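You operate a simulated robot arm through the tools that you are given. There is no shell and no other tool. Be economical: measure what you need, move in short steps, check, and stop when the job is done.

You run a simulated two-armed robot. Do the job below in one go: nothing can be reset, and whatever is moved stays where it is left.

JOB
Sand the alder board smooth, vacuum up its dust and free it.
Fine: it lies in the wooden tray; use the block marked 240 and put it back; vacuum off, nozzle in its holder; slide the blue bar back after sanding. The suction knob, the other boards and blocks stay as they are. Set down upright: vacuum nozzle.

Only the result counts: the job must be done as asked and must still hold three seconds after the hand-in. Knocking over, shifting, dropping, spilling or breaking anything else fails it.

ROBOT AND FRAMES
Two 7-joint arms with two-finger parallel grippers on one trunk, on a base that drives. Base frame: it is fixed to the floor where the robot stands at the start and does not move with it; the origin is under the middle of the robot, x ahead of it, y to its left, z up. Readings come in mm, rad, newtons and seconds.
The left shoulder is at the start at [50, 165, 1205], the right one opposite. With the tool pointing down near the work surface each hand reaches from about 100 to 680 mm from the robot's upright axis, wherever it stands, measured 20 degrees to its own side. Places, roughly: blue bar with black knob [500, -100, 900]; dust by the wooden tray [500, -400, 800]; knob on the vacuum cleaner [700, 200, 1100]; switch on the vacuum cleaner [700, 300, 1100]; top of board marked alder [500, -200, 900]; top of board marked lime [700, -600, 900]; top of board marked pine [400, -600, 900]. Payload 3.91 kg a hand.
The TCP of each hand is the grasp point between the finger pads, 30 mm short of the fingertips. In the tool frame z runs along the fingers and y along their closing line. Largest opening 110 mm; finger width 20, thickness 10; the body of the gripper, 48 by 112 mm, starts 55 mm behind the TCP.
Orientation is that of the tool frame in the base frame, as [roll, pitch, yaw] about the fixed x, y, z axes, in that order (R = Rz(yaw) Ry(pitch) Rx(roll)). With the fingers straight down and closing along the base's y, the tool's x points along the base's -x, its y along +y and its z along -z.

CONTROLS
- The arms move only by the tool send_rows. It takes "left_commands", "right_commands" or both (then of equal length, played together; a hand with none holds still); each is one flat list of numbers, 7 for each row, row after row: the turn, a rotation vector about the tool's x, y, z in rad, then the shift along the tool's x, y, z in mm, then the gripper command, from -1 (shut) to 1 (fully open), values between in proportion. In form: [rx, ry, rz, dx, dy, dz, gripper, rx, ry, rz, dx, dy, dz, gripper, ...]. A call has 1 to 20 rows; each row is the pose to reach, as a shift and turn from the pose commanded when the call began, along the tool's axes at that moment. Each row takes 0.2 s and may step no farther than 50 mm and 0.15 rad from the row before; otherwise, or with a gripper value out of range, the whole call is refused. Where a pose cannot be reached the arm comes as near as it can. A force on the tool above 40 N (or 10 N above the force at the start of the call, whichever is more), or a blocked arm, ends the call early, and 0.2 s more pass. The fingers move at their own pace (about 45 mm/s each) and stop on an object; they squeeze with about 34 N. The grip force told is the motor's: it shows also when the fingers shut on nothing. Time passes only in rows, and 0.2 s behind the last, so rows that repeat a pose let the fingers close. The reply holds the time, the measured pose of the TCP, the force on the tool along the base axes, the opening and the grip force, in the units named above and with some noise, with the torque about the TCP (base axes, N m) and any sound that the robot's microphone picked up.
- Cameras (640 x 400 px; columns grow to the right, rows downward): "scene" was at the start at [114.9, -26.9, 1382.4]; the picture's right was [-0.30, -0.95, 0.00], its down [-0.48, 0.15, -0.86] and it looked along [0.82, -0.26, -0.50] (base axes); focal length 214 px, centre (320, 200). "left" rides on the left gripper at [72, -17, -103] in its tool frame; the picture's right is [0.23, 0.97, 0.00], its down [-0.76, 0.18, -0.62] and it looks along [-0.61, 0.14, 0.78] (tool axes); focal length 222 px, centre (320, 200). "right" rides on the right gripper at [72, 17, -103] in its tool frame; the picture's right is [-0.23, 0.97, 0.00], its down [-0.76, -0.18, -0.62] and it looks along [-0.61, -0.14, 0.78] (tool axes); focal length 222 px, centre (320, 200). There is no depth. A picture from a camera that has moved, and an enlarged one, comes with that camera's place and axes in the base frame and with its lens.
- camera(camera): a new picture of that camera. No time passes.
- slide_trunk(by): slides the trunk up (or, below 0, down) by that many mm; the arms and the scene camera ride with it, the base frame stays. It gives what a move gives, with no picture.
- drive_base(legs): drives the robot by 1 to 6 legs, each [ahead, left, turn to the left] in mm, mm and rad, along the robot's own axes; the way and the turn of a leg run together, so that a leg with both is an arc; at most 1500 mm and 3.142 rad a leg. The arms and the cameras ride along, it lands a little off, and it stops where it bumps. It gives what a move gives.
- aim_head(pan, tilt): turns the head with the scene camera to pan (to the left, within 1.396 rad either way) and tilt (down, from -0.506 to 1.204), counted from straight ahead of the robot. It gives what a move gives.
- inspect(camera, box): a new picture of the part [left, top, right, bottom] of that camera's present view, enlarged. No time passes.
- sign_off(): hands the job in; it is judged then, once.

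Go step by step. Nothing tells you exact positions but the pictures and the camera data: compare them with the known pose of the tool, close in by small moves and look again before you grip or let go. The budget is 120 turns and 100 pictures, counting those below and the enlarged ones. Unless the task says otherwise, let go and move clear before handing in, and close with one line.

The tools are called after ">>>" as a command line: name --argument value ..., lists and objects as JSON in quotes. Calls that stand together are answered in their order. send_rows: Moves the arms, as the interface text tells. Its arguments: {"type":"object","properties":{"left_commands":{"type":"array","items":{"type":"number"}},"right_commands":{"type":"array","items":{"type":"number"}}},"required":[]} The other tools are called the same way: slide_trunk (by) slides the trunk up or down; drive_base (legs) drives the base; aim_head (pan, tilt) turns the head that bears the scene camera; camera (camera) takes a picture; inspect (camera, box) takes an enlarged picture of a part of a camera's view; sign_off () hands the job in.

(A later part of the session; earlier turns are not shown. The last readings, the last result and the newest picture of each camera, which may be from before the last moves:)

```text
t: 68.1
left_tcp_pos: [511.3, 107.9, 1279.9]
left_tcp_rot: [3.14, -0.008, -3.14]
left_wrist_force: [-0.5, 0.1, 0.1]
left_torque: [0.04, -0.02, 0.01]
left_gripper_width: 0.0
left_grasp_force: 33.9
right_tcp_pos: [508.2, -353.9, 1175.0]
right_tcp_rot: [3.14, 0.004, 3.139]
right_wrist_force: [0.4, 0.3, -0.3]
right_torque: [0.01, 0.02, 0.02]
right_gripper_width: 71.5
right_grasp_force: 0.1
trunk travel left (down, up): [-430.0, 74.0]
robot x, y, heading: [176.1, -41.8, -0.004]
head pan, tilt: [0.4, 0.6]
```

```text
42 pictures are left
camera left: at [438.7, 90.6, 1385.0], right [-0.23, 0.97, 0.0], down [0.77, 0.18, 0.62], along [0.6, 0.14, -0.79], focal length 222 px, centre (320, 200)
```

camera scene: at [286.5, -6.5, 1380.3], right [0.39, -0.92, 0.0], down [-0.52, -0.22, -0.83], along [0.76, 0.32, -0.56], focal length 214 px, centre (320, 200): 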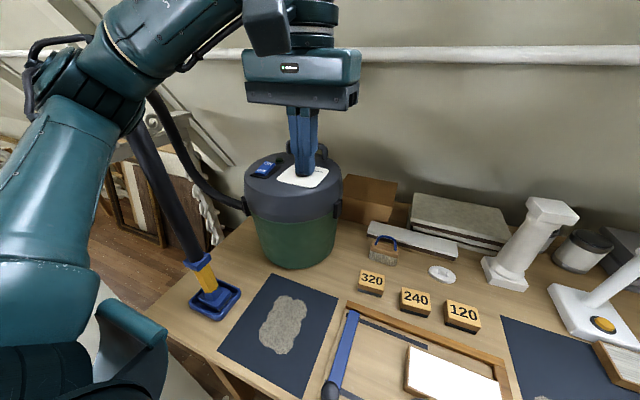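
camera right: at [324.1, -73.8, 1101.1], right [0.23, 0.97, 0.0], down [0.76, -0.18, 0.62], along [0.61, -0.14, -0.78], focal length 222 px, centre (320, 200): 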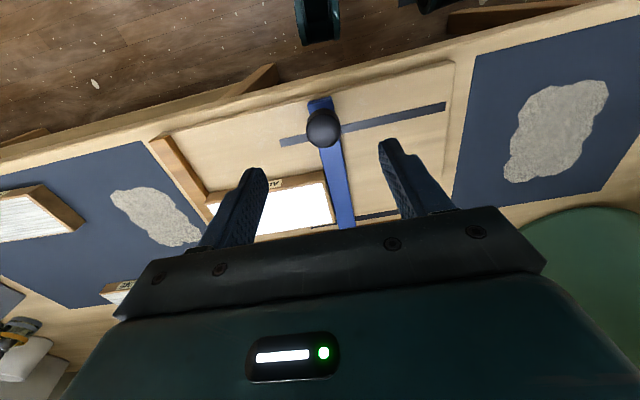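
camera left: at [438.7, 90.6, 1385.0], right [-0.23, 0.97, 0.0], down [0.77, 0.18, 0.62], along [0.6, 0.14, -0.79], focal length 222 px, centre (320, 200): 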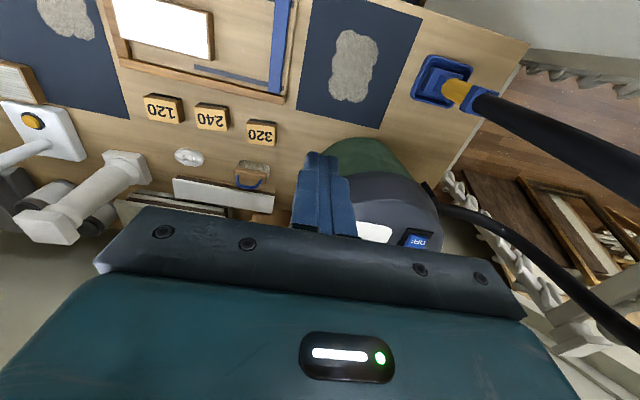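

The switch seems at about [640,275,1165]. Enlarge to read it.

>>> inspect --camera "scene" --box '[235, 130, 355, 220]'

>>> inspect --camera "left" --box '[330, 180, 470, 270]'

```text
4.44 times, centred on (295, 175) of scene
camera zoom: at [286.5, -6.5, 1380.3], right [0.39, -0.92, 0.0], down [-0.52, -0.22, -0.83], along [0.76, 0.32, -0.56], focal length 953 px, centre (431, 311)
```

zoom: 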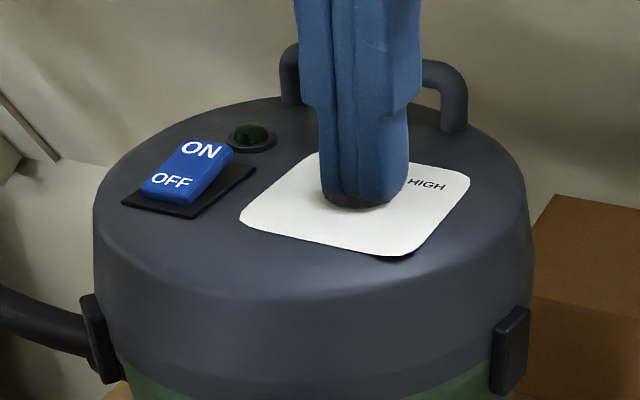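

```text
4.44 times, centred on (400, 225) of left
camera zoom: at [438.7, 90.6, 1385.0], right [-0.23, 0.97, 0.0], down [0.77, 0.18, 0.62], along [0.6, 0.14, -0.79], focal length 987 px, centre (-36, 89)
```

zoom: 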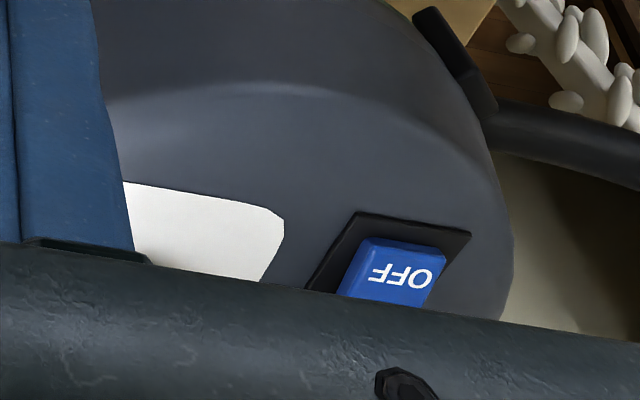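

The elbow gets close to the hose from here, so I'll shift the base further right and approach the switch with a tilted, yawed hand.

>>> drive_base --legs '[[10, -95, 0]]'

>>> send_rows --left_commands '[0, 0, -0.15, 0, 20, 0, -1, 0, 0, -0.3, 0, 50, 0, -1, 0, 0, -0.45, 0, 80, 0, -1, 0, 0, -0.55, 0, 110, 0, -1]'

>>> send_rows --left_commands '[0, -0.15, 0, 0, 0, 0, -1, 0, -0.3, 0, 0, 0, 0, -1, 0, -0.45, 0, 0, 0, 0, -1, 0, -0.6, 0, 0, 0, 0, -1, 0, -0.75, 0, 0, 0, 0, -1]'

>>> camera --camera "scene"

```text
t: 69.3
left_tcp_pos: [514.7, 50.8, 1278.5]
left_tcp_rot: [3.14, -0.006, -3.134]
left_wrist_force: [-0.4, 0.7, -0.9]
left_torque: [-0.02, -0.02, 0.02]
left_gripper_width: 0.0
left_grasp_force: 33.6
right_tcp_pos: [512.7, -410.0, 1175.3]
right_tcp_rot: [3.138, 0.004, 3.14]
right_wrist_force: [0.9, -0.6, -0.1]
right_torque: [-0.02, -0.03, 0.02]
right_gripper_width: 71.4
right_grasp_force: 0.0
trunk travel left (down, up): [-430.0, 74.0]
robot x, y, heading: [180.8, -99.2, 0.001]
head pan, tilt: [0.4, 0.6]
stopped in leg 1: the robot was blocked; the commanded pose is now the measured one
```

```text
t: 70.3
left_tcp_pos: [514.8, 159.6, 1280.9]
left_tcp_rot: [3.136, -0.004, -2.582]
left_wrist_force: [-0.5, -0.1, -0.1]
left_torque: [0.0, -0.02, -0.04]
left_gripper_width: 0.2
left_grasp_force: 33.9
right_tcp_pos: [512.2, -409.7, 1175.4]
right_tcp_rot: [3.14, 0.003, -3.14]
right_wrist_force: [0.3, 0.3, -0.3]
right_torque: [-0.01, -0.01, -0.02]
right_gripper_width: 71.6
right_grasp_force: 0.0
trunk travel left (down, up): [-430.0, 74.0]
robot x, y, heading: [177.9, -101.2, -0.001]
head pan, tilt: [0.4, 0.6]
```

```text
t: 71.5
left_tcp_pos: [514.4, 160.4, 1282.3]
left_tcp_rot: [3.134, 0.748, -2.588]
left_wrist_force: [-1.0, -0.1, 0.2]
left_torque: [-0.02, 0.0, -0.02]
left_gripper_width: 0.0
left_grasp_force: 34.4
right_tcp_pos: [513.5, -411.0, 1175.3]
right_tcp_rot: [3.138, 0.003, -3.141]
right_wrist_force: [-0.3, -1.1, 0.5]
right_torque: [0.0, 0.03, 0.02]
right_gripper_width: 71.6
right_grasp_force: 0.0
trunk travel left (down, up): [-430.0, 74.0]
robot x, y, heading: [176.8, -100.2, -0.0]
head pan, tilt: [0.4, 0.6]
```

```text
39 pictures are left
camera scene: at [290.0, -64.0, 1380.3], right [0.39, -0.92, 0.0], down [-0.52, -0.22, -0.83], along [0.76, 0.32, -0.56], focal length 214 px, centre (320, 200)
```

scene: 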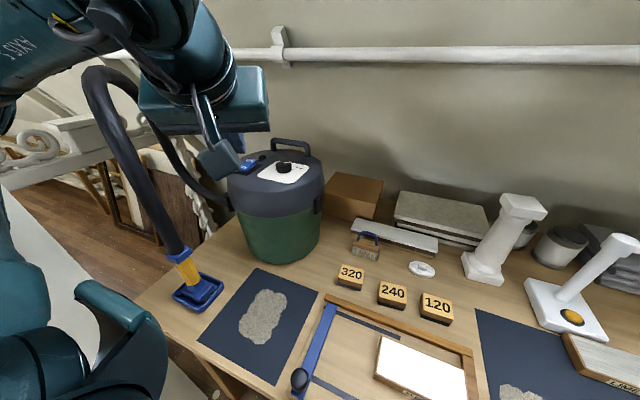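

The base stopped early on the right side but everything looks undisturbed. Check the switch from here.

>>> inspect --camera "scene" --box '[210, 120, 350, 220]'

```text
4.00 times, centred on (280, 170) of scene
camera zoom: at [290.0, -64.0, 1380.3], right [0.39, -0.92, 0.0], down [-0.52, -0.22, -0.83], along [0.76, 0.32, -0.56], focal length 858 px, centre (480, 320)
```

zoom: 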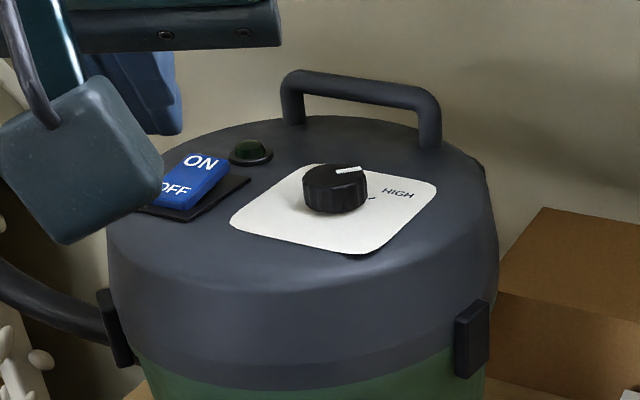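

ON end at about [703,310,1150]. Move the fingertips to hover above it.

>>> send_rows --left_commands '[0, 0, 0, -23.1, 5.6, 39.8, -1, 0, 0, 0, -46.3, 11.2, 79.6, -1, 0, 0, 0, -69.4, 16.8, 119.4, -1, 0, 0, 0, -92.6, 22.4, 159.2, -1, 0, 0, 0, -115.7, 28, 199, -1, 0, 0, 0, -115.7, 28, 199, -1]'

>>> camera --camera "scene"

>>> inspect --camera "scene" --box '[180, 90, 340, 210]'

```text
t: 72.9
left_tcp_pos: [684.4, 300.1, 1215.4]
left_tcp_rot: [3.133, 0.746, -2.59]
left_wrist_force: [-0.8, 1.5, 1.3]
left_torque: [0.01, -0.01, 0.0]
left_gripper_width: 0.0
left_grasp_force: 33.8
right_tcp_pos: [512.5, -411.4, 1175.9]
right_tcp_rot: [3.139, 0.003, 3.141]
right_wrist_force: [0.8, -0.2, -0.5]
right_torque: [0.01, 0.02, -0.02]
right_gripper_width: 71.7
right_grasp_force: 0.0
trunk travel left (down, up): [-430.0, 74.0]
robot x, y, heading: [177.7, -101.2, -0.001]
head pan, tilt: [0.4, 0.6]
```

```text
37 pictures are left
camera scene: at [289.9, -64.2, 1380.3], right [0.39, -0.92, 0.0], down [-0.52, -0.22, -0.83], along [0.76, 0.32, -0.56], focal length 214 px, centre (320, 200)
```

scene: 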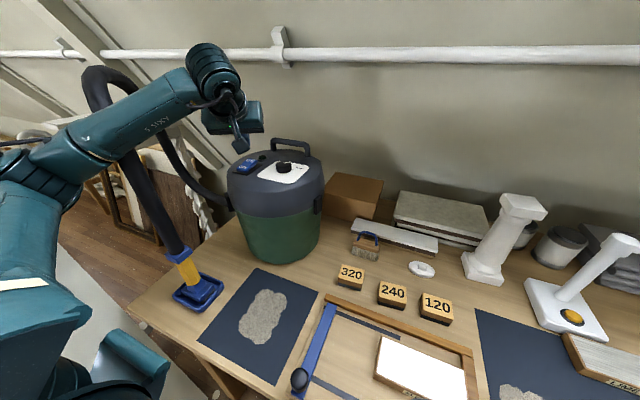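

```text
3.33 times, centred on (260, 150) of scene
camera zoom: at [289.9, -64.2, 1380.3], right [0.39, -0.92, 0.0], down [-0.52, -0.22, -0.83], along [0.76, 0.32, -0.56], focal length 715 px, centre (520, 367)
```

zoom: 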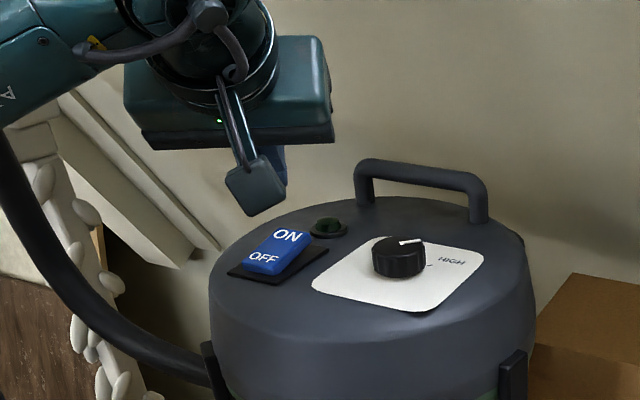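

Now press down on the ON end step by step.

>>> send_rows --left_commands '[0, 0, 0, 13.6, 0, 14.6, -1, 0, 0, 0, 23.8, 0, 25.6, -1, 0, 0, 0, 27.2, 0, 29.3, -1, 0, 0, 0, 29.9, 0, 32.2, -1]'

>>> inspect --camera "scene" --box '[200, 110, 320, 200]'

```text
t: 73.9
left_tcp_pos: [686.1, 301.0, 1170.4]
left_tcp_rot: [3.134, 0.747, -2.59]
left_wrist_force: [0.2, -0.1, -0.5]
left_torque: [0.0, -0.03, 0.0]
left_gripper_width: 0.2
left_grasp_force: 33.4
right_tcp_pos: [513.3, -409.7, 1173.8]
right_tcp_rot: [3.137, 0.002, -3.141]
right_wrist_force: [0.1, 0.1, -1.1]
right_torque: [0.0, -0.01, 0.0]
right_gripper_width: 71.5
right_grasp_force: 0.0
trunk travel left (down, up): [-430.0, 74.0]
robot x, y, heading: [178.4, -98.3, 0.003]
head pan, tilt: [0.4, 0.6]
```

```text
4.44 times, centred on (260, 155) of scene
camera zoom: at [290.3, -63.9, 1380.3], right [0.39, -0.92, 0.0], down [-0.52, -0.22, -0.83], along [0.76, 0.32, -0.56], focal length 953 px, centre (587, 400)
```

zoom: 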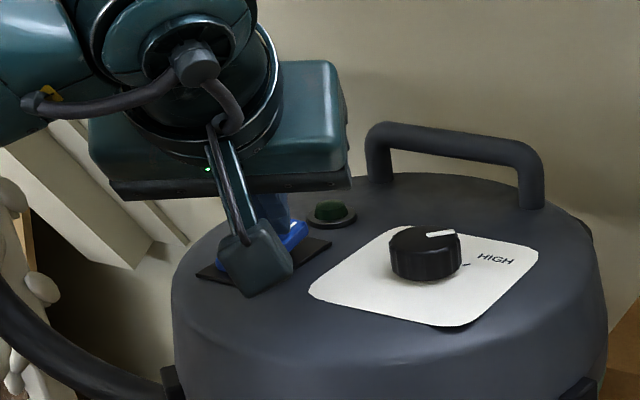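

>>> send_rows --left_commands '[0, 0, 0, 2, 0, 2.2, -1, 0, 0, 0, 4.1, 0, 4.4, -1, 0, 0, 0, 6.1, 0, 6.6, -1]'

```text
t: 74.7
left_tcp_pos: [685.5, 299.8, 1167.5]
left_tcp_rot: [-3.14, 0.765, -2.583]
left_wrist_force: [8.4, 4.7, 33.6]
left_torque: [0.38, -0.65, -0.4]
left_gripper_width: 0.0
left_grasp_force: 34.1
right_tcp_pos: [511.2, -411.9, 1175.8]
right_tcp_rot: [3.137, 0.004, 3.14]
right_wrist_force: [0.0, 0.4, -0.2]
right_torque: [0.05, 0.0, 0.01]
right_gripper_width: 71.8
right_grasp_force: 0.0
trunk travel left (down, up): [-430.0, 74.0]
robot x, y, heading: [182.5, -99.7, -0.0]
head pan, tilt: [0.4, 0.6]
```

33 N but no sound of the vacuum; back up a bit and look with both cameras.

>>> send_rows --left_commands '[0, 0, 0, -8, 0, -8.8, -1, 0, 0, 0, -27, 0, -29, -1]'

>>> inspect --camera "scene" --box '[200, 110, 320, 200]'

>>> camera --camera "left"

```text
t: 75.3
left_tcp_pos: [684.6, 299.6, 1198.8]
left_tcp_rot: [3.13, 0.742, -2.595]
left_wrist_force: [-0.3, 0.0, 0.5]
left_torque: [0.01, 0.01, 0.04]
left_gripper_width: 0.0
left_grasp_force: 33.8
right_tcp_pos: [513.9, -411.4, 1174.1]
right_tcp_rot: [3.137, 0.004, 3.141]
right_wrist_force: [-0.3, 0.4, -0.1]
right_torque: [-0.04, -0.03, 0.0]
right_gripper_width: 71.5
right_grasp_force: 0.1
trunk travel left (down, up): [-430.0, 74.0]
robot x, y, heading: [182.0, -97.8, 0.001]
head pan, tilt: [0.4, 0.6]
```

```text
4.44 times, centred on (260, 155) of scene
camera zoom: at [289.9, -64.6, 1380.0], right [0.39, -0.92, 0.0], down [-0.52, -0.22, -0.83], along [0.76, 0.32, -0.56], focal length 953 px, centre (587, 400)
```

zoom: 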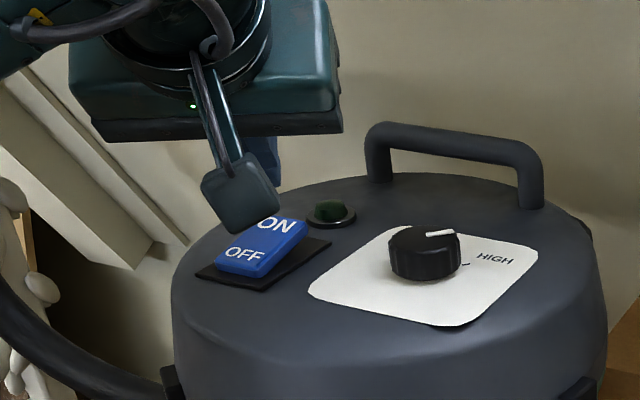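

```text
33 pictures are left
camera left: at [588.2, 221.1, 1226.5], right [-0.66, 0.74, -0.14], down [0.03, 0.22, 0.98], along [0.75, 0.64, -0.17], focal length 222 px, centre (320, 200)
```

left: 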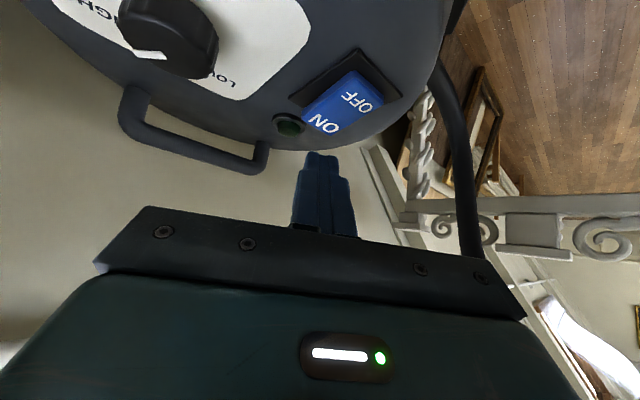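

The left camera shows the rocker well: the ON end reaches x≈711, I pressed too near the pivot. Shift 9 mm further and press again.

>>> send_rows --left_commands '[0, 0, 0, -6.4, -3, 5.9, -1, 0, 0, 0, 10.6, -3, 24.2, -1, 0, 0, 0, 14.7, -3, 28.6, -1, 0, 0, 0, 16.7, -3, 30.8, -1, 0, 0, 0, 18.8, -3, 33, -1, 0, 0, 0, 20.8, -3, 35.2, -1]'

>>> camera --camera "left"

```text
t: 76.7
left_tcp_pos: [693.2, 303.0, 1166.2]
left_tcp_rot: [-3.141, 0.762, -2.582]
left_wrist_force: [3.8, 5.2, 29.4]
left_torque: [0.39, -0.42, -0.37]
left_gripper_width: 0.2
left_grasp_force: 33.9
right_tcp_pos: [511.6, -411.7, 1175.2]
right_tcp_rot: [3.136, 0.004, -3.141]
right_wrist_force: [-0.7, -0.2, -0.1]
right_torque: [0.02, 0.01, -0.03]
right_gripper_width: 71.4
right_grasp_force: 0.1
trunk travel left (down, up): [-430.0, 74.0]
robot x, y, heading: [181.3, -98.0, 0.001]
head pan, tilt: [0.4, 0.6]
heard: click
```

```text
32 pictures are left
camera left: at [597.3, 223.0, 1192.2], right [-0.65, 0.74, -0.16], down [0.01, 0.22, 0.98], along [0.76, 0.64, -0.15], focal length 222 px, centre (320, 200)
```

left: 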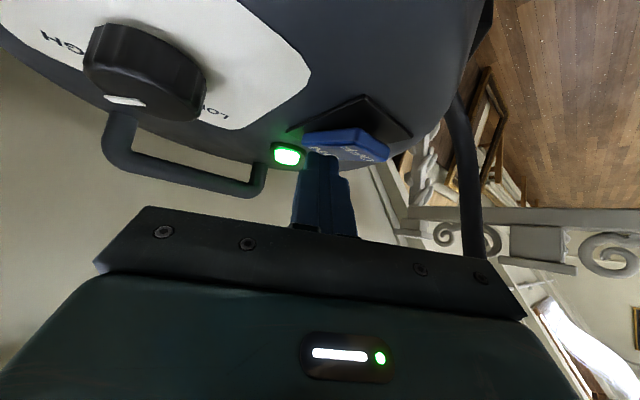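

The vacuum is on (click, green lamp). Retreat from the switch the way I came.

>>> send_rows --left_commands '[0, 0, 0, -30, 0, -32, -1, 0, 0, 0, -50, 0, -56, -1, 0, 0, 0, -30, -5, -95, -1, 0, 0, 0, -10, -10, -135, -1, 0, 0, 0, 10, -16, -175, -1, 0, 0, 0, 30, -22, -215, -1, 0, 0, 0, 50, -22, -235, -1]'

>>> drive_base --legs '[[-80, 0, 0]]'

>>> camera --camera "scene"

```text
t: 78.3
left_tcp_pos: [539.8, 180.0, 1297.6]
left_tcp_rot: [3.132, 0.745, -2.59]
left_wrist_force: [-0.1, 0.4, 1.0]
left_torque: [0.0, 0.0, 0.04]
left_gripper_width: 0.2
left_grasp_force: 34.7
right_tcp_pos: [513.8, -410.1, 1175.0]
right_tcp_rot: [3.137, 0.003, -3.141]
right_wrist_force: [0.3, 0.4, -0.4]
right_torque: [-0.04, -0.01, 0.01]
right_gripper_width: 71.9
right_grasp_force: 0.0
trunk travel left (down, up): [-430.0, 74.0]
robot x, y, heading: [179.3, -100.5, 0.003]
head pan, tilt: [0.4, 0.6]
```

```text
t: 79.4
left_tcp_pos: [459.9, 181.1, 1298.4]
left_tcp_rot: [3.135, 0.748, -2.589]
left_wrist_force: [0.8, 0.1, -0.5]
left_torque: [0.01, -0.02, -0.01]
left_gripper_width: 0.0
left_grasp_force: 34.1
right_tcp_pos: [433.5, -410.0, 1175.0]
right_tcp_rot: [3.138, 0.004, -3.141]
right_wrist_force: [-0.1, -0.4, 0.6]
right_torque: [0.02, 0.02, 0.01]
right_gripper_width: 71.7
right_grasp_force: 0.1
trunk travel left (down, up): [-430.0, 74.0]
robot x, y, heading: [104.1, -100.2, 0.002]
head pan, tilt: [0.4, 0.6]
```

```text
31 pictures are left
camera scene: at [210.0, -63.9, 1380.4], right [0.39, -0.92, 0.0], down [-0.52, -0.22, -0.83], along [0.76, 0.32, -0.56], focal length 214 px, centre (320, 200)
```

scene: 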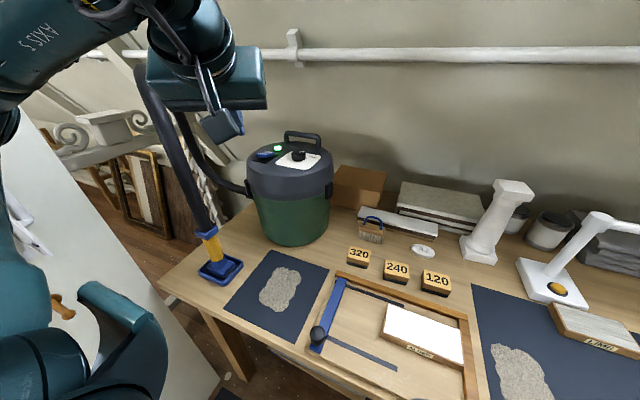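

Lower the trunk for the nozzle grasp, then look closely at the nozzle.

>>> slide_trunk --by -120

>>> inspect --camera "scene" --box '[150, 120, 310, 240]'

```text
t: 80.9
left_tcp_pos: [461.1, 179.5, 1178.4]
left_tcp_rot: [3.133, 0.744, -2.588]
left_wrist_force: [0.9, 0.6, 0.2]
left_torque: [0.0, 0.0, -0.02]
left_gripper_width: 0.1
left_grasp_force: 33.8
right_tcp_pos: [434.5, -410.0, 1055.4]
right_tcp_rot: [3.138, 0.002, -3.138]
right_wrist_force: [-0.1, -0.1, -0.5]
right_torque: [0.01, 0.01, -0.01]
right_gripper_width: 71.4
right_grasp_force: 0.0
trunk travel left (down, up): [-310.0, 194.0]
robot x, y, heading: [102.4, -98.1, 0.009]
head pan, tilt: [0.4, 0.6]
```

```text
3.33 times, centred on (230, 180) of scene
camera zoom: at [210.8, -63.9, 1260.3], right [0.39, -0.92, 0.0], down [-0.52, -0.22, -0.83], along [0.76, 0.32, -0.56], focal length 715 px, centre (620, 267)
```

zoom: 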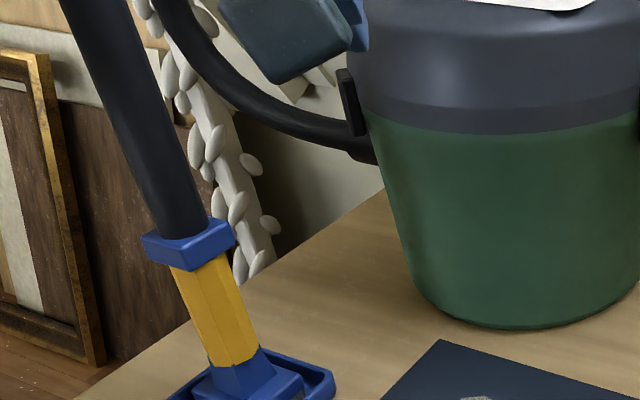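

>>> aim_head --pan 0.75 --tilt 0.6

>>> inspect --camera "scene" --box '[240, 150, 360, 240]'

```text
t: 81.7
left_tcp_pos: [461.0, 181.0, 1178.5]
left_tcp_rot: [3.133, 0.746, -2.588]
left_wrist_force: [-0.4, -0.5, 0.1]
left_torque: [0.01, -0.04, 0.02]
left_gripper_width: 0.1
left_grasp_force: 34.0
right_tcp_pos: [434.4, -408.8, 1055.0]
right_tcp_rot: [3.138, 0.003, -3.139]
right_wrist_force: [-0.2, 1.3, -0.3]
right_torque: [-0.01, -0.01, 0.0]
right_gripper_width: 71.6
right_grasp_force: 0.1
trunk travel left (down, up): [-310.0, 194.0]
robot x, y, heading: [101.1, -96.3, 0.002]
head pan, tilt: [0.75, 0.6]
```

```text
4.44 times, centred on (300, 195) of scene
camera zoom: at [194.1, -38.1, 1260.3], right [0.68, -0.73, 0.0], down [-0.41, -0.39, -0.83], along [0.6, 0.56, -0.56], focal length 953 px, centre (409, 222)
```

zoom: 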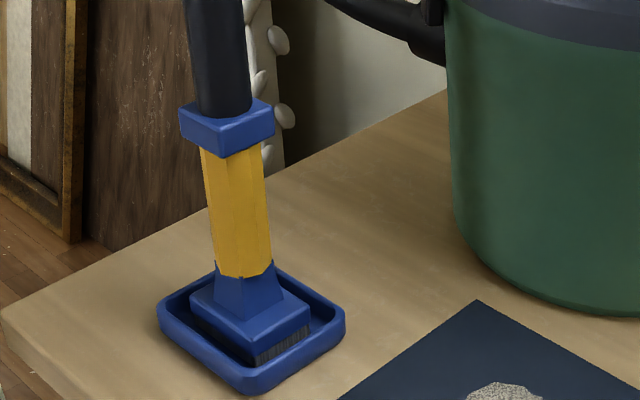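

The nozzle is an octagonal yellow stem at [474,366], standing in a low tray. I'll orient the left hand 60° tilted, 45° yawed, and go to a pre-grasp point.

>>> send_rows --left_commands '[0, -0.1, 0, 0, 0, 0, 0.45, 0, -0.2, 0, 0, 0, 0, 0.45, 0, -0.304, 0, 0, 0, 0, 0.45]'

>>> send_rows --left_commands '[-0.1, 0, -0.057, 0, 0, 0, 0.45, -0.2, 0, -0.1145, 0, 0, 0, 0.45]'

>>> send_rows --left_commands '[0, 0, 0, 33.5, 20.3, 22, 0.45, 0, 0, 0, 67, 40.6, 44, 0.45, 0, 0, 0, 100.5, 60.9, 66, 0.45, 0, 0, 0, 134, 81.2, 88, 0.45, 0, 0, 0, 167.5, 101.5, 110, 0.45, 0, 0, 0, 201, 121.6, 131.8, 0.45, 0, 0, 0, 201, 121.6, 131.8, 0.45]'

>>> camera --camera "scene"

>>> camera --camera "left"

```text
t: 82.5
left_tcp_pos: [460.9, 180.7, 1178.2]
left_tcp_rot: [3.13, 1.052, -2.592]
left_wrist_force: [0.6, -0.4, -0.3]
left_torque: [0.02, 0.01, 0.0]
left_gripper_width: 68.6
left_grasp_force: 0.1
right_tcp_pos: [433.6, -409.4, 1055.1]
right_tcp_rot: [3.139, 0.002, -3.14]
right_wrist_force: [0.6, -0.6, -0.5]
right_torque: [-0.02, -0.01, 0.0]
right_gripper_width: 71.3
right_grasp_force: 0.0
trunk travel left (down, up): [-310.0, 194.0]
robot x, y, heading: [101.8, -98.1, 0.005]
head pan, tilt: [0.75, 0.6]
```

```text
t: 83.1
left_tcp_pos: [461.2, 180.6, 1178.2]
left_tcp_rot: [3.13, 1.051, -2.36]
left_wrist_force: [0.3, 0.4, 0.2]
left_torque: [0.03, -0.01, 0.02]
left_gripper_width: 80.0
left_grasp_force: 0.0
right_tcp_pos: [433.2, -409.2, 1055.3]
right_tcp_rot: [3.139, -0.001, -3.139]
right_wrist_force: [0.0, -0.1, 0.3]
right_torque: [-0.01, 0.01, -0.01]
right_gripper_width: 71.5
right_grasp_force: 0.0
trunk travel left (down, up): [-310.0, 194.0]
robot x, y, heading: [101.8, -100.6, 0.006]
head pan, tilt: [0.75, 0.6]
```

```text
t: 84.7
left_tcp_pos: [469.1, 282.2, 899.1]
left_tcp_rot: [3.13, 1.051, -2.363]
left_wrist_force: [0.4, 0.7, 0.7]
left_torque: [0.01, 0.01, -0.01]
left_gripper_width: 79.8
left_grasp_force: 0.1
left hand out of reach, approached as far as the arm can: row 2, 3, 4, 5, 6, 7
right_tcp_pos: [434.9, -409.9, 1056.0]
right_tcp_rot: [3.137, 0.002, -3.138]
right_wrist_force: [0.0, -0.1, -0.6]
right_torque: [-0.02, -0.04, 0.02]
right_gripper_width: 71.4
right_grasp_force: 0.0
trunk travel left (down, up): [-310.0, 194.0]
robot x, y, heading: [105.0, -95.6, 0.003]
head pan, tilt: [0.75, 0.6]
```

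```text
28 pictures are left
camera scene: at [194.0, -38.3, 1260.3], right [0.68, -0.73, 0.0], down [-0.41, -0.39, -0.83], along [0.6, 0.56, -0.56], focal length 214 px, centre (320, 200)
```

scene: 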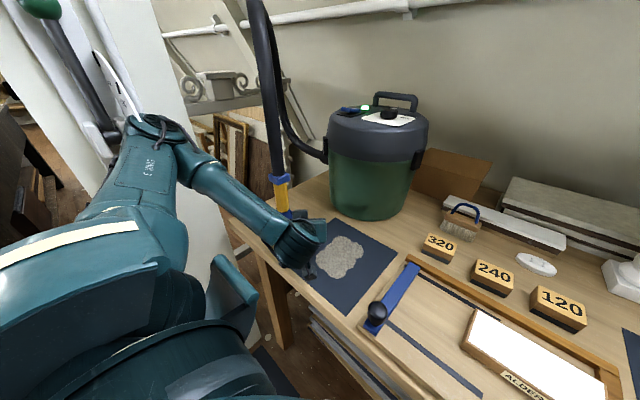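

```text
27 pictures are left
camera left: at [392.4, 180.3, 888.3], right [-0.77, 0.61, -0.19], down [-0.24, 0.01, 0.97], along [0.59, 0.79, 0.14], focal length 222 px, centre (320, 200)
```

left: 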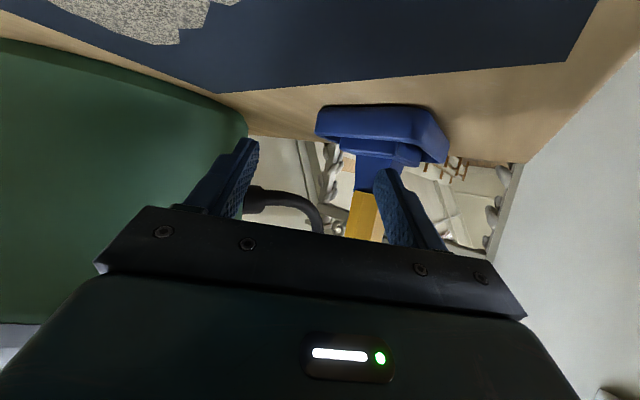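

The arm is at its inner limit; a hand pointing along +y (yaw 90°) fits better. Raise 40 mm and yaw further.

>>> send_rows --left_commands '[0, 0, 0, -17.5, 0, -10, 0.45, 0, 0, 0, -34.7, 0, -20, 0.45, -0.1127, 0, -0.0647, -34.7, 0, -20, 0.45, -0.2254, 0, -0.1294, -34.7, 0, -20, 0.45, -0.338, 0, -0.194, -34.7, 0, -20, 0.45, -0.451, 0, -0.259, -34.7, 0, -20, 0.45, -0.5635, 0, -0.3235, -34.7, 0, -20, 0.45, -0.676, 0, -0.388, -34.7, 0, -20, 0.45]'

>>> camera --camera "left"

>>> camera --camera "scene"

```text
t: 86.5
left_tcp_pos: [469.9, 286.6, 942.3]
left_tcp_rot: [3.136, 1.056, -1.574]
left_wrist_force: [-0.2, -0.5, 0.1]
left_torque: [-0.03, -0.01, 0.01]
left_gripper_width: 79.8
left_grasp_force: 0.0
left hand out of reach, approached as far as the arm can: row 1, 2
right_tcp_pos: [434.9, -410.1, 1055.2]
right_tcp_rot: [3.139, 0.001, -3.14]
right_wrist_force: [-0.9, -0.2, 0.0]
right_torque: [0.01, 0.03, 0.01]
right_gripper_width: 71.5
right_grasp_force: 0.1
trunk travel left (down, up): [-310.0, 194.0]
robot x, y, heading: [98.1, -98.5, 0.002]
head pan, tilt: [0.75, 0.6]
```

```text
26 pictures are left
camera left: at [486.0, 161.3, 930.2], right [-0.97, -0.11, -0.2], down [-0.18, -0.17, 0.97], along [-0.14, 0.98, 0.14], focal length 222 px, centre (320, 200)
```

left: 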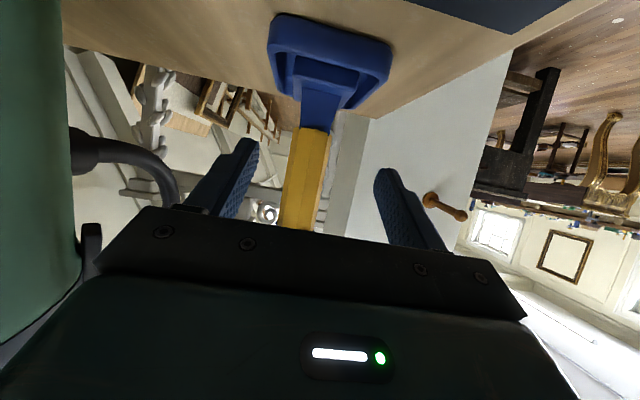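

```text
25 pictures are left
camera scene: at [194.1, -38.2, 1260.3], right [0.68, -0.73, 0.0], down [-0.41, -0.39, -0.83], along [0.6, 0.56, -0.56], focal length 214 px, centre (320, 200)
```

scene: 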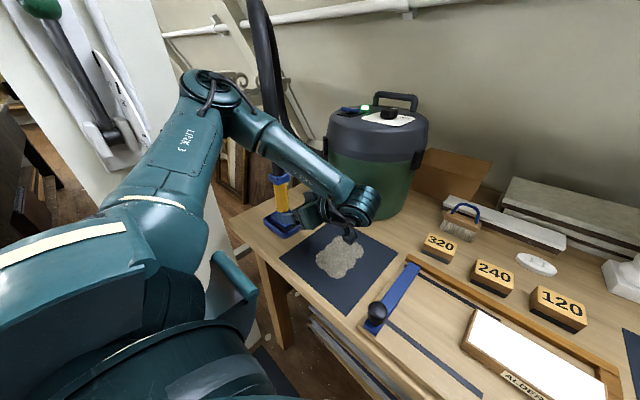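

The nozzle is right between the fingers. Advance 80 mm toward it.

>>> send_rows --left_commands '[0, 0, 0, -12.6, -1, 23.5, 0.45, 0, 0, 0, -25.2, -2, 47, 0.45, 0, 0, 0, -37.7, -3, 70.6, 0.45, 0, 0, 0, -37.7, -3, 70.6, 0.45]'

>>> camera --camera "left"

>>> inspect --camera "scene" --box '[190, 120, 350, 240]'

```text
t: 87.5
left_tcp_pos: [475.4, 367.9, 940.2]
left_tcp_rot: [3.136, 1.057, -1.58]
left_wrist_force: [0.2, -0.8, -0.6]
left_torque: [0.01, 0.01, 0.01]
left_gripper_width: 79.8
left_grasp_force: 0.2
right_tcp_pos: [434.3, -410.0, 1054.4]
right_tcp_rot: [3.14, 0.002, -3.139]
right_wrist_force: [-0.9, 0.0, 0.2]
right_torque: [-0.01, -0.03, 0.03]
right_gripper_width: 71.5
right_grasp_force: 0.1
trunk travel left (down, up): [-310.0, 194.0]
robot x, y, heading: [103.5, -98.5, -0.0]
head pan, tilt: [0.75, 0.6]
```

```text
24 pictures are left
camera left: at [489.8, 242.4, 928.1], right [-0.97, -0.11, -0.19], down [-0.17, -0.17, 0.97], along [-0.14, 0.98, 0.14], focal length 222 px, centre (320, 200)
```

left: 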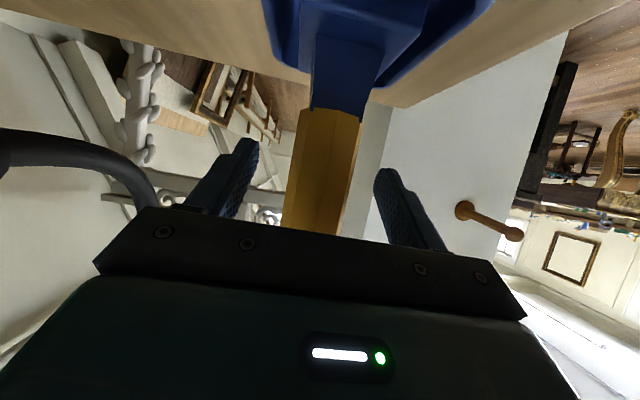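

```text
3.33 times, centred on (270, 180) of scene
camera zoom: at [194.1, -38.2, 1260.3], right [0.68, -0.73, 0.0], down [-0.41, -0.39, -0.83], along [0.6, 0.56, -0.56], focal length 715 px, centre (487, 267)
```

zoom: 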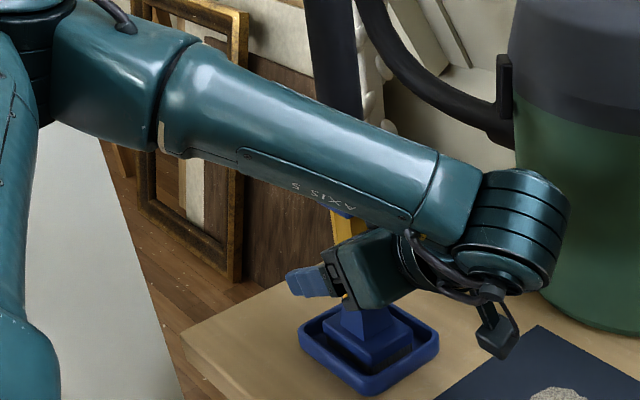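

Good alignment. Close on the stem.

>>> send_rows --left_commands '[0, 0, 0, 0, 0, 0, 0, 0, 0, 0, 0, 0, 0, -0.5, 0, 0, 0, 0, 0, 0, -1, 0, 0, 0, 0, 0, 0, -1, 0, 0, 0, 0, 0, 0, -1]'

```text
t: 88.7
left_tcp_pos: [473.5, 366.5, 939.5]
left_tcp_rot: [3.136, 1.057, -1.579]
left_wrist_force: [-0.2, 0.4, -0.2]
left_torque: [0.04, 0.03, 0.05]
left_gripper_width: 34.2
left_grasp_force: 33.8
right_tcp_pos: [434.3, -409.2, 1054.5]
right_tcp_rot: [3.138, 0.002, -3.141]
right_wrist_force: [-0.3, 0.1, -0.9]
right_torque: [0.01, 0.01, 0.02]
right_gripper_width: 71.5
right_grasp_force: 0.0
trunk travel left (down, up): [-310.0, 194.0]
robot x, y, heading: [101.3, -99.2, 0.006]
head pan, tilt: [0.75, 0.6]
```

Gripped. Lift the nozzle 120 mm straight up, then bring it towards the right by arm at height.

>>> send_rows --left_commands '[0, 0, 0, -17.4, 0, -9.9, -1, 0, 0, 0, -43.5, 0, -24.6, -1, 0, 0, 0, -78, 0, -44, -1, 0, 0, 0, -104.4, 0, -59, -1, 0, 0, 0, -104.4, 0, -59, -1]'

>>> camera --camera "scene"

```text
t: 89.9
left_tcp_pos: [489.2, 366.5, 1056.9]
left_tcp_rot: [3.134, 1.056, -1.581]
left_wrist_force: [0.3, -0.9, -1.4]
left_torque: [-0.01, 0.05, 0.02]
left_gripper_width: 33.9
left_grasp_force: 33.9
left hand out of reach, approached as far as the arm can: row 3, 4, 5
right_tcp_pos: [435.9, -410.3, 1055.0]
right_tcp_rot: [3.138, 0.002, -3.138]
right_wrist_force: [0.3, 0.3, 0.6]
right_torque: [0.01, -0.01, 0.0]
right_gripper_width: 71.4
right_grasp_force: 0.0
trunk travel left (down, up): [-310.0, 194.0]
robot x, y, heading: [101.2, -99.7, 0.009]
head pan, tilt: [0.75, 0.6]
```

```text
22 pictures are left
camera scene: at [194.2, -37.8, 1260.2], right [0.68, -0.73, 0.0], down [-0.41, -0.39, -0.82], along [0.6, 0.56, -0.57], focal length 214 px, centre (320, 200)
```

scene: 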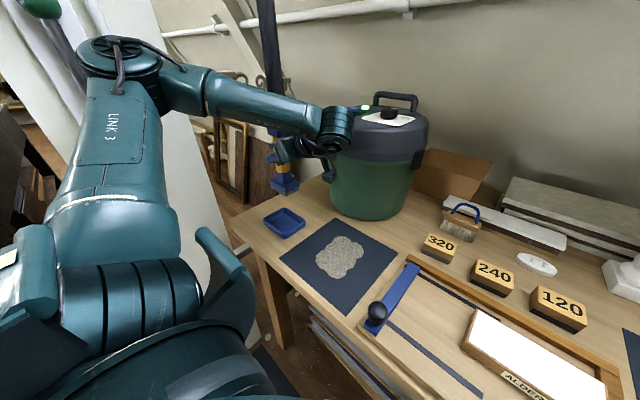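

Nozzle is out, the holder stays. Pull it away from the vacuum, then drive right in stages at height.

>>> send_rows --left_commands '[0, 0, 0, 18.5, 8, -32, -1, 0, 0, 0, 37, 16, -65, -1, 0, 0, 0, 55, 25, -98, -1, 0, 0, 0, 74, 25, -130.5, -1]'

>>> drive_base --legs '[[-15, -250, 0]]'

>>> aim_head --pan 0.0 --tilt 0.6

>>> camera --camera "scene"

```text
t: 90.9
left_tcp_pos: [462.2, 214.6, 1056.1]
left_tcp_rot: [3.134, 1.058, -1.576]
left_wrist_force: [0.5, -0.1, -2.9]
left_torque: [-0.02, -0.09, 0.01]
left_gripper_width: 34.0
left_grasp_force: 33.8
right_tcp_pos: [434.8, -409.8, 1055.4]
right_tcp_rot: [3.137, 0.002, -3.14]
right_wrist_force: [1.0, 0.8, -1.0]
right_torque: [0.05, 0.02, 0.01]
right_gripper_width: 71.4
right_grasp_force: 0.1
trunk travel left (down, up): [-310.0, 194.0]
robot x, y, heading: [99.6, -98.0, 0.006]
head pan, tilt: [0.75, 0.6]
```

```text
t: 93.7
left_tcp_pos: [448.1, -32.1, 1054.3]
left_tcp_rot: [3.134, 1.053, -1.58]
left_wrist_force: [-0.6, 0.5, -2.6]
left_torque: [0.01, 0.12, -0.01]
left_gripper_width: 33.9
left_grasp_force: 34.0
right_tcp_pos: [421.3, -657.0, 1055.4]
right_tcp_rot: [3.139, 0.0, -3.14]
right_wrist_force: [0.3, -0.9, 0.3]
right_torque: [-0.01, -0.02, 0.03]
right_gripper_width: 71.5
right_grasp_force: 0.0
trunk travel left (down, up): [-310.0, 194.0]
robot x, y, heading: [87.4, -345.8, -0.0]
head pan, tilt: [0.75, 0.6]
```

```text
t: 94.8
left_tcp_pos: [447.6, -31.9, 1054.9]
left_tcp_rot: [3.133, 1.054, -1.58]
left_wrist_force: [-1.0, -0.2, -2.0]
left_torque: [0.03, 0.11, 0.01]
left_gripper_width: 34.0
left_grasp_force: 34.0
right_tcp_pos: [421.0, -657.4, 1055.2]
right_tcp_rot: [3.137, 0.002, -3.14]
right_wrist_force: [0.0, -1.1, 0.2]
right_torque: [0.0, -0.01, 0.0]
right_gripper_width: 71.5
right_grasp_force: 0.1
trunk travel left (down, up): [-310.0, 194.0]
robot x, y, heading: [82.6, -348.8, 0.003]
head pan, tilt: [0.0, 0.6]
```

```text
21 pictures are left
camera scene: at [203.8, -345.5, 1260.3], right [0.0, -1.0, 0.0], down [-0.57, 0.0, -0.82], along [0.82, 0.0, -0.57], focal length 214 px, centre (320, 200)
```

scene: 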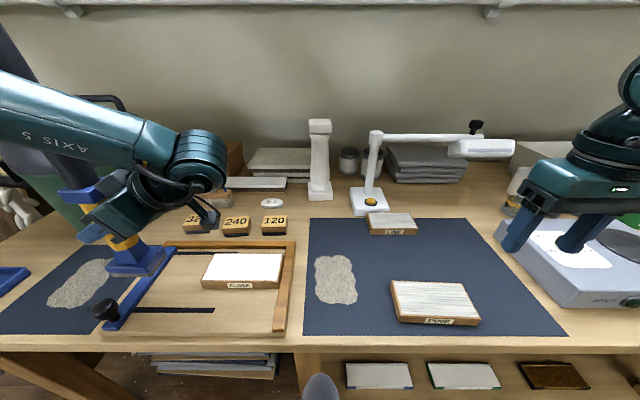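

A clear straight view: dust spans x 435–557, y -335..-425. Drive further right to bring the nozzle over it.

>>> drive_base --legs '[[10, -330, 0]]'

>>> aim_head --pan 0.45 --tilt 0.7

>>> camera --camera "scene"

```text
t: 98.3
left_tcp_pos: [460.1, -365.2, 1054.7]
left_tcp_rot: [3.136, 1.053, -1.585]
left_wrist_force: [0.7, -0.4, -3.4]
left_torque: [0.03, -0.27, -0.12]
left_gripper_width: 33.3
left_grasp_force: 34.3
right_tcp_pos: [428.6, -990.0, 1055.2]
right_tcp_rot: [3.137, 0.001, 3.14]
right_wrist_force: [-0.4, -0.2, 0.9]
right_torque: [-0.02, 0.01, 0.01]
right_gripper_width: 71.5
right_grasp_force: 0.1
trunk travel left (down, up): [-310.0, 194.0]
robot x, y, heading: [98.9, -682.7, -0.002]
head pan, tilt: [0.0, 0.6]
```

```text
t: 99.2
left_tcp_pos: [458.9, -366.7, 1055.1]
left_tcp_rot: [3.134, 1.053, -1.583]
left_wrist_force: [-1.6, -0.2, -0.4]
left_torque: [0.0, 0.47, 0.15]
left_gripper_width: 33.9
left_grasp_force: 33.7
right_tcp_pos: [429.7, -990.7, 1055.3]
right_tcp_rot: [3.138, 0.002, 3.139]
right_wrist_force: [-0.1, 0.2, 0.2]
right_torque: [0.0, -0.04, 0.02]
right_gripper_width: 71.5
right_grasp_force: 0.1
trunk travel left (down, up): [-310.0, 194.0]
robot x, y, heading: [96.7, -681.9, 0.003]
head pan, tilt: [0.45, 0.7]
```

```text
20 pictures are left
camera scene: at [202.2, -641.2, 1251.6], right [0.43, -0.9, 0.0], down [-0.58, -0.28, -0.76], along [0.69, 0.33, -0.64], focal length 214 px, centre (320, 200)
```

scene: 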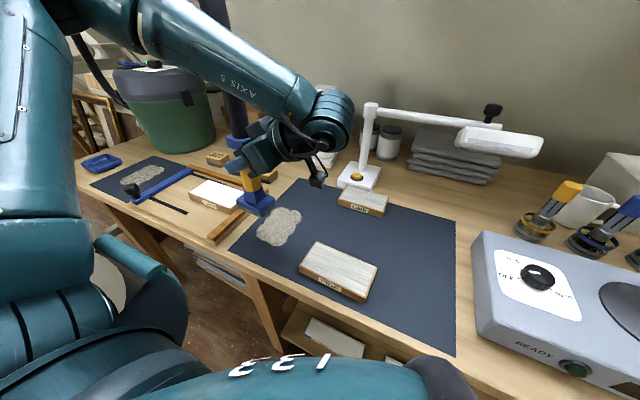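

Lower the nozzle above the dust centre (staying ~20 mm up) and check.

>>> send_rows --left_commands '[0, 0, 0, 31, -12, 12.7, -1, 0, 0, 0, 62, -24, 25.4, -1, 0, 0, 0, 93.4, -36, 38, -1, 0, 0, 0, 93.4, -36, 38, -1]'

>>> inspect --camera "scene" --box '[180, 120, 420, 300]'

```text
t: 100.2
left_tcp_pos: [494.5, -379.7, 958.2]
left_tcp_rot: [-3.134, 1.059, -1.57]
left_wrist_force: [5.9, 6.2, 24.6]
left_torque: [-0.05, -0.35, 0.06]
left_gripper_width: 33.5
left_grasp_force: 33.7
right_tcp_pos: [429.2, -991.0, 1054.4]
right_tcp_rot: [3.137, 0.003, 3.138]
right_wrist_force: [0.3, 0.0, -0.7]
right_torque: [-0.01, 0.01, 0.0]
right_gripper_width: 71.7
right_grasp_force: 0.2
trunk travel left (down, up): [-310.0, 194.0]
robot x, y, heading: [101.4, -679.1, -0.001]
head pan, tilt: [0.45, 0.7]
```

```text
2.22 times, centred on (300, 210) of scene
camera zoom: at [201.2, -641.6, 1252.2], right [0.43, -0.9, 0.0], down [-0.58, -0.28, -0.77], along [0.69, 0.33, -0.64], focal length 477 px, centre (364, 178)
```

zoom: 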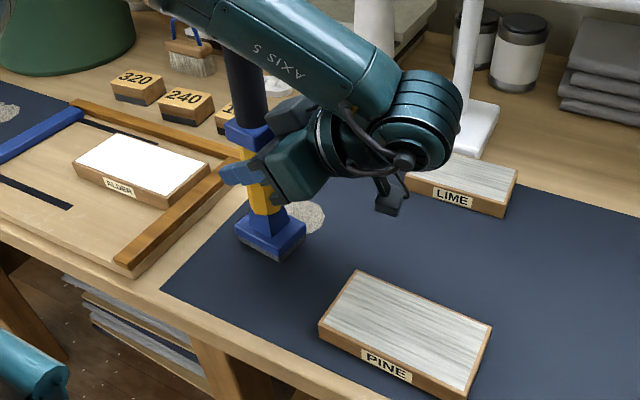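

The foot is already on the mat (the nozzle slid a little in the grip) and some dust is gone. Ease off slightly and sweep the whole patch.

>>> send_rows --left_commands '[0, 0, 0, -1.7, 0, -1, -1, 0, 0, 0, -1.7, -30, -1, -1, 0, 0, 0, -1.7, -58, -1, -1, 0, 0, 0, 13.1, -58, -27.1, -1, 0, 0, 0, 13.1, -25, -27.1, -1, 0, 0, 0, 13.1, 10, -27.1, -1, 0, 0, 0, 13.1, 45, -27.1, -1, 0, 0, 0, -1.7, 45, -1, -1, 0, 0, 0, -16.5, 45, 25.1, -1, 0, 0, 0, -16.5, 10, 25.1, -1, 0, 0, 0, -16.5, -25, 25.1, -1, 0, 0, 0, -16.5, -58, 25.1, -1, 0, 0, 0, -1.7, -58, -1, -1, 0, 0, 0, -1.7, -20, -1, -1]'

>>> inspect --camera "scene" --box '[180, 120, 420, 300]'

```text
t: 103.2
left_tcp_pos: [515.5, -377.6, 956.5]
left_tcp_rot: [3.135, 1.054, -1.583]
left_wrist_force: [0.1, 0.1, -2.0]
left_torque: [0.02, 0.01, -0.03]
left_gripper_width: 33.5
left_grasp_force: 34.1
right_tcp_pos: [429.1, -990.2, 1055.8]
right_tcp_rot: [3.138, 0.003, 3.138]
right_wrist_force: [0.6, 0.2, 0.3]
right_torque: [0.02, 0.0, 0.01]
right_gripper_width: 71.4
right_grasp_force: 0.2
trunk travel left (down, up): [-310.0, 194.0]
robot x, y, heading: [94.9, -677.8, -0.005]
head pan, tilt: [0.45, 0.7]
```

```text
2.22 times, centred on (300, 210) of scene
camera zoom: at [201.7, -640.8, 1251.7], right [0.43, -0.9, 0.0], down [-0.58, -0.28, -0.77], along [0.69, 0.33, -0.64], focal length 477 px, centre (364, 178)
```

zoom: 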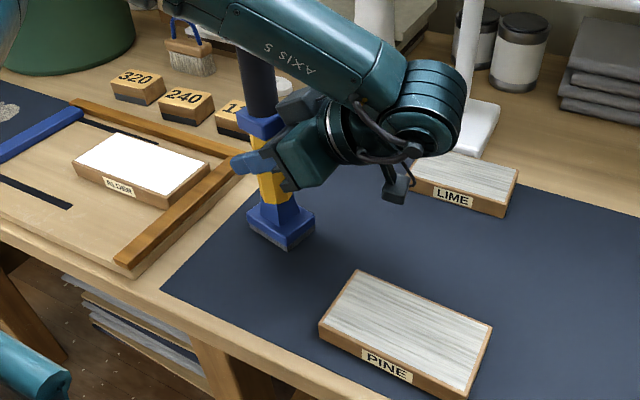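

The patch seems gone. Lift the nozzle and verify.

>>> send_rows --left_commands '[0, 0, 0, -35, 0, -19.7, -1, 0, 0, 0, -70, 0, -39.4, -1, 0, 0, 0, -87, 35, -49.3, -1, 0, 0, 0, -87, 50, -49.3, -1]'

>>> inspect --camera "scene" --box '[180, 100, 420, 280]'

```text
t: 104.2
left_tcp_pos: [464.5, -379.0, 1057.9]
left_tcp_rot: [3.134, 1.053, -1.582]
left_wrist_force: [0.0, 0.4, -2.4]
left_torque: [0.04, -0.02, 0.01]
left_gripper_width: 33.3
left_grasp_force: 33.6
right_tcp_pos: [428.9, -990.5, 1054.8]
right_tcp_rot: [3.139, 0.004, 3.139]
right_wrist_force: [-0.3, -0.9, -0.6]
right_torque: [-0.03, -0.02, 0.0]
right_gripper_width: 71.3
right_grasp_force: 0.0
trunk travel left (down, up): [-310.0, 194.0]
robot x, y, heading: [93.3, -679.9, -0.003]
head pan, tilt: [0.45, 0.7]
```

```text
2.22 times, centred on (300, 190) of scene
camera zoom: at [202.1, -641.1, 1251.6], right [0.43, -0.9, 0.0], down [-0.58, -0.28, -0.76], along [0.69, 0.33, -0.64], focal length 477 px, centre (364, 222)
```

zoom: 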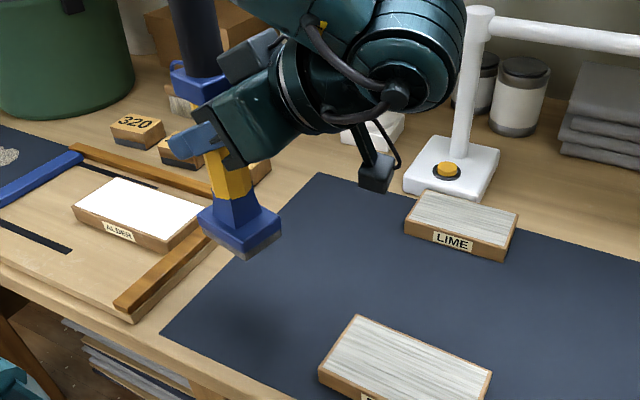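

All its dust is gone. Drive back to the earlier stand with the nozzle high.

>>> drive_base --legs '[[-5, 290, 0], [10, 290, 0]]'

>>> aim_head --pan 0.75 --tilt 0.6

>>> camera --camera "scene"

```text
t: 110.0
left_tcp_pos: [478.0, 190.8, 1058.0]
left_tcp_rot: [3.134, 1.053, -1.6]
left_wrist_force: [1.3, 0.9, -1.8]
left_torque: [0.02, -0.01, -0.03]
left_gripper_width: 33.3
left_grasp_force: 34.7
right_tcp_pos: [433.7, -419.9, 1055.2]
right_tcp_rot: [3.138, 0.001, 3.124]
right_wrist_force: [1.0, -0.6, -0.9]
right_torque: [0.0, 0.02, -0.01]
right_gripper_width: 71.3
right_grasp_force: 0.0
trunk travel left (down, up): [-310.0, 194.0]
robot x, y, heading: [106.2, -107.3, -0.016]
head pan, tilt: [0.45, 0.7]
```

```text
t: 110.8
left_tcp_pos: [477.4, 191.1, 1057.3]
left_tcp_rot: [3.134, 1.055, -1.598]
left_wrist_force: [-0.9, 0.1, -3.3]
left_torque: [0.01, 0.0, 0.0]
left_gripper_width: 33.5
left_grasp_force: 34.7
right_tcp_pos: [433.0, -419.5, 1055.4]
right_tcp_rot: [3.138, 0.003, 3.125]
right_wrist_force: [0.4, 0.6, -0.3]
right_torque: [-0.03, -0.01, 0.02]
right_gripper_width: 71.5
right_grasp_force: 0.1
trunk travel left (down, up): [-310.0, 194.0]
robot x, y, heading: [105.3, -101.3, -0.015]
head pan, tilt: [0.75, 0.6]
```

```text
16 pictures are left
camera scene: at [200.1, -43.6, 1260.2], right [0.67, -0.74, 0.0], down [-0.42, -0.38, -0.82], along [0.61, 0.55, -0.57], focal length 214 px, centre (320, 200)
```

scene: 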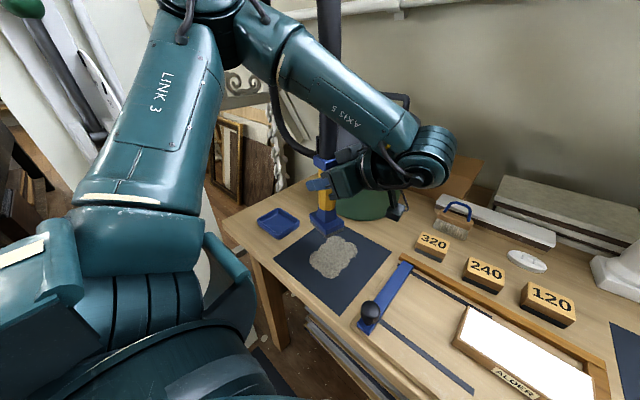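

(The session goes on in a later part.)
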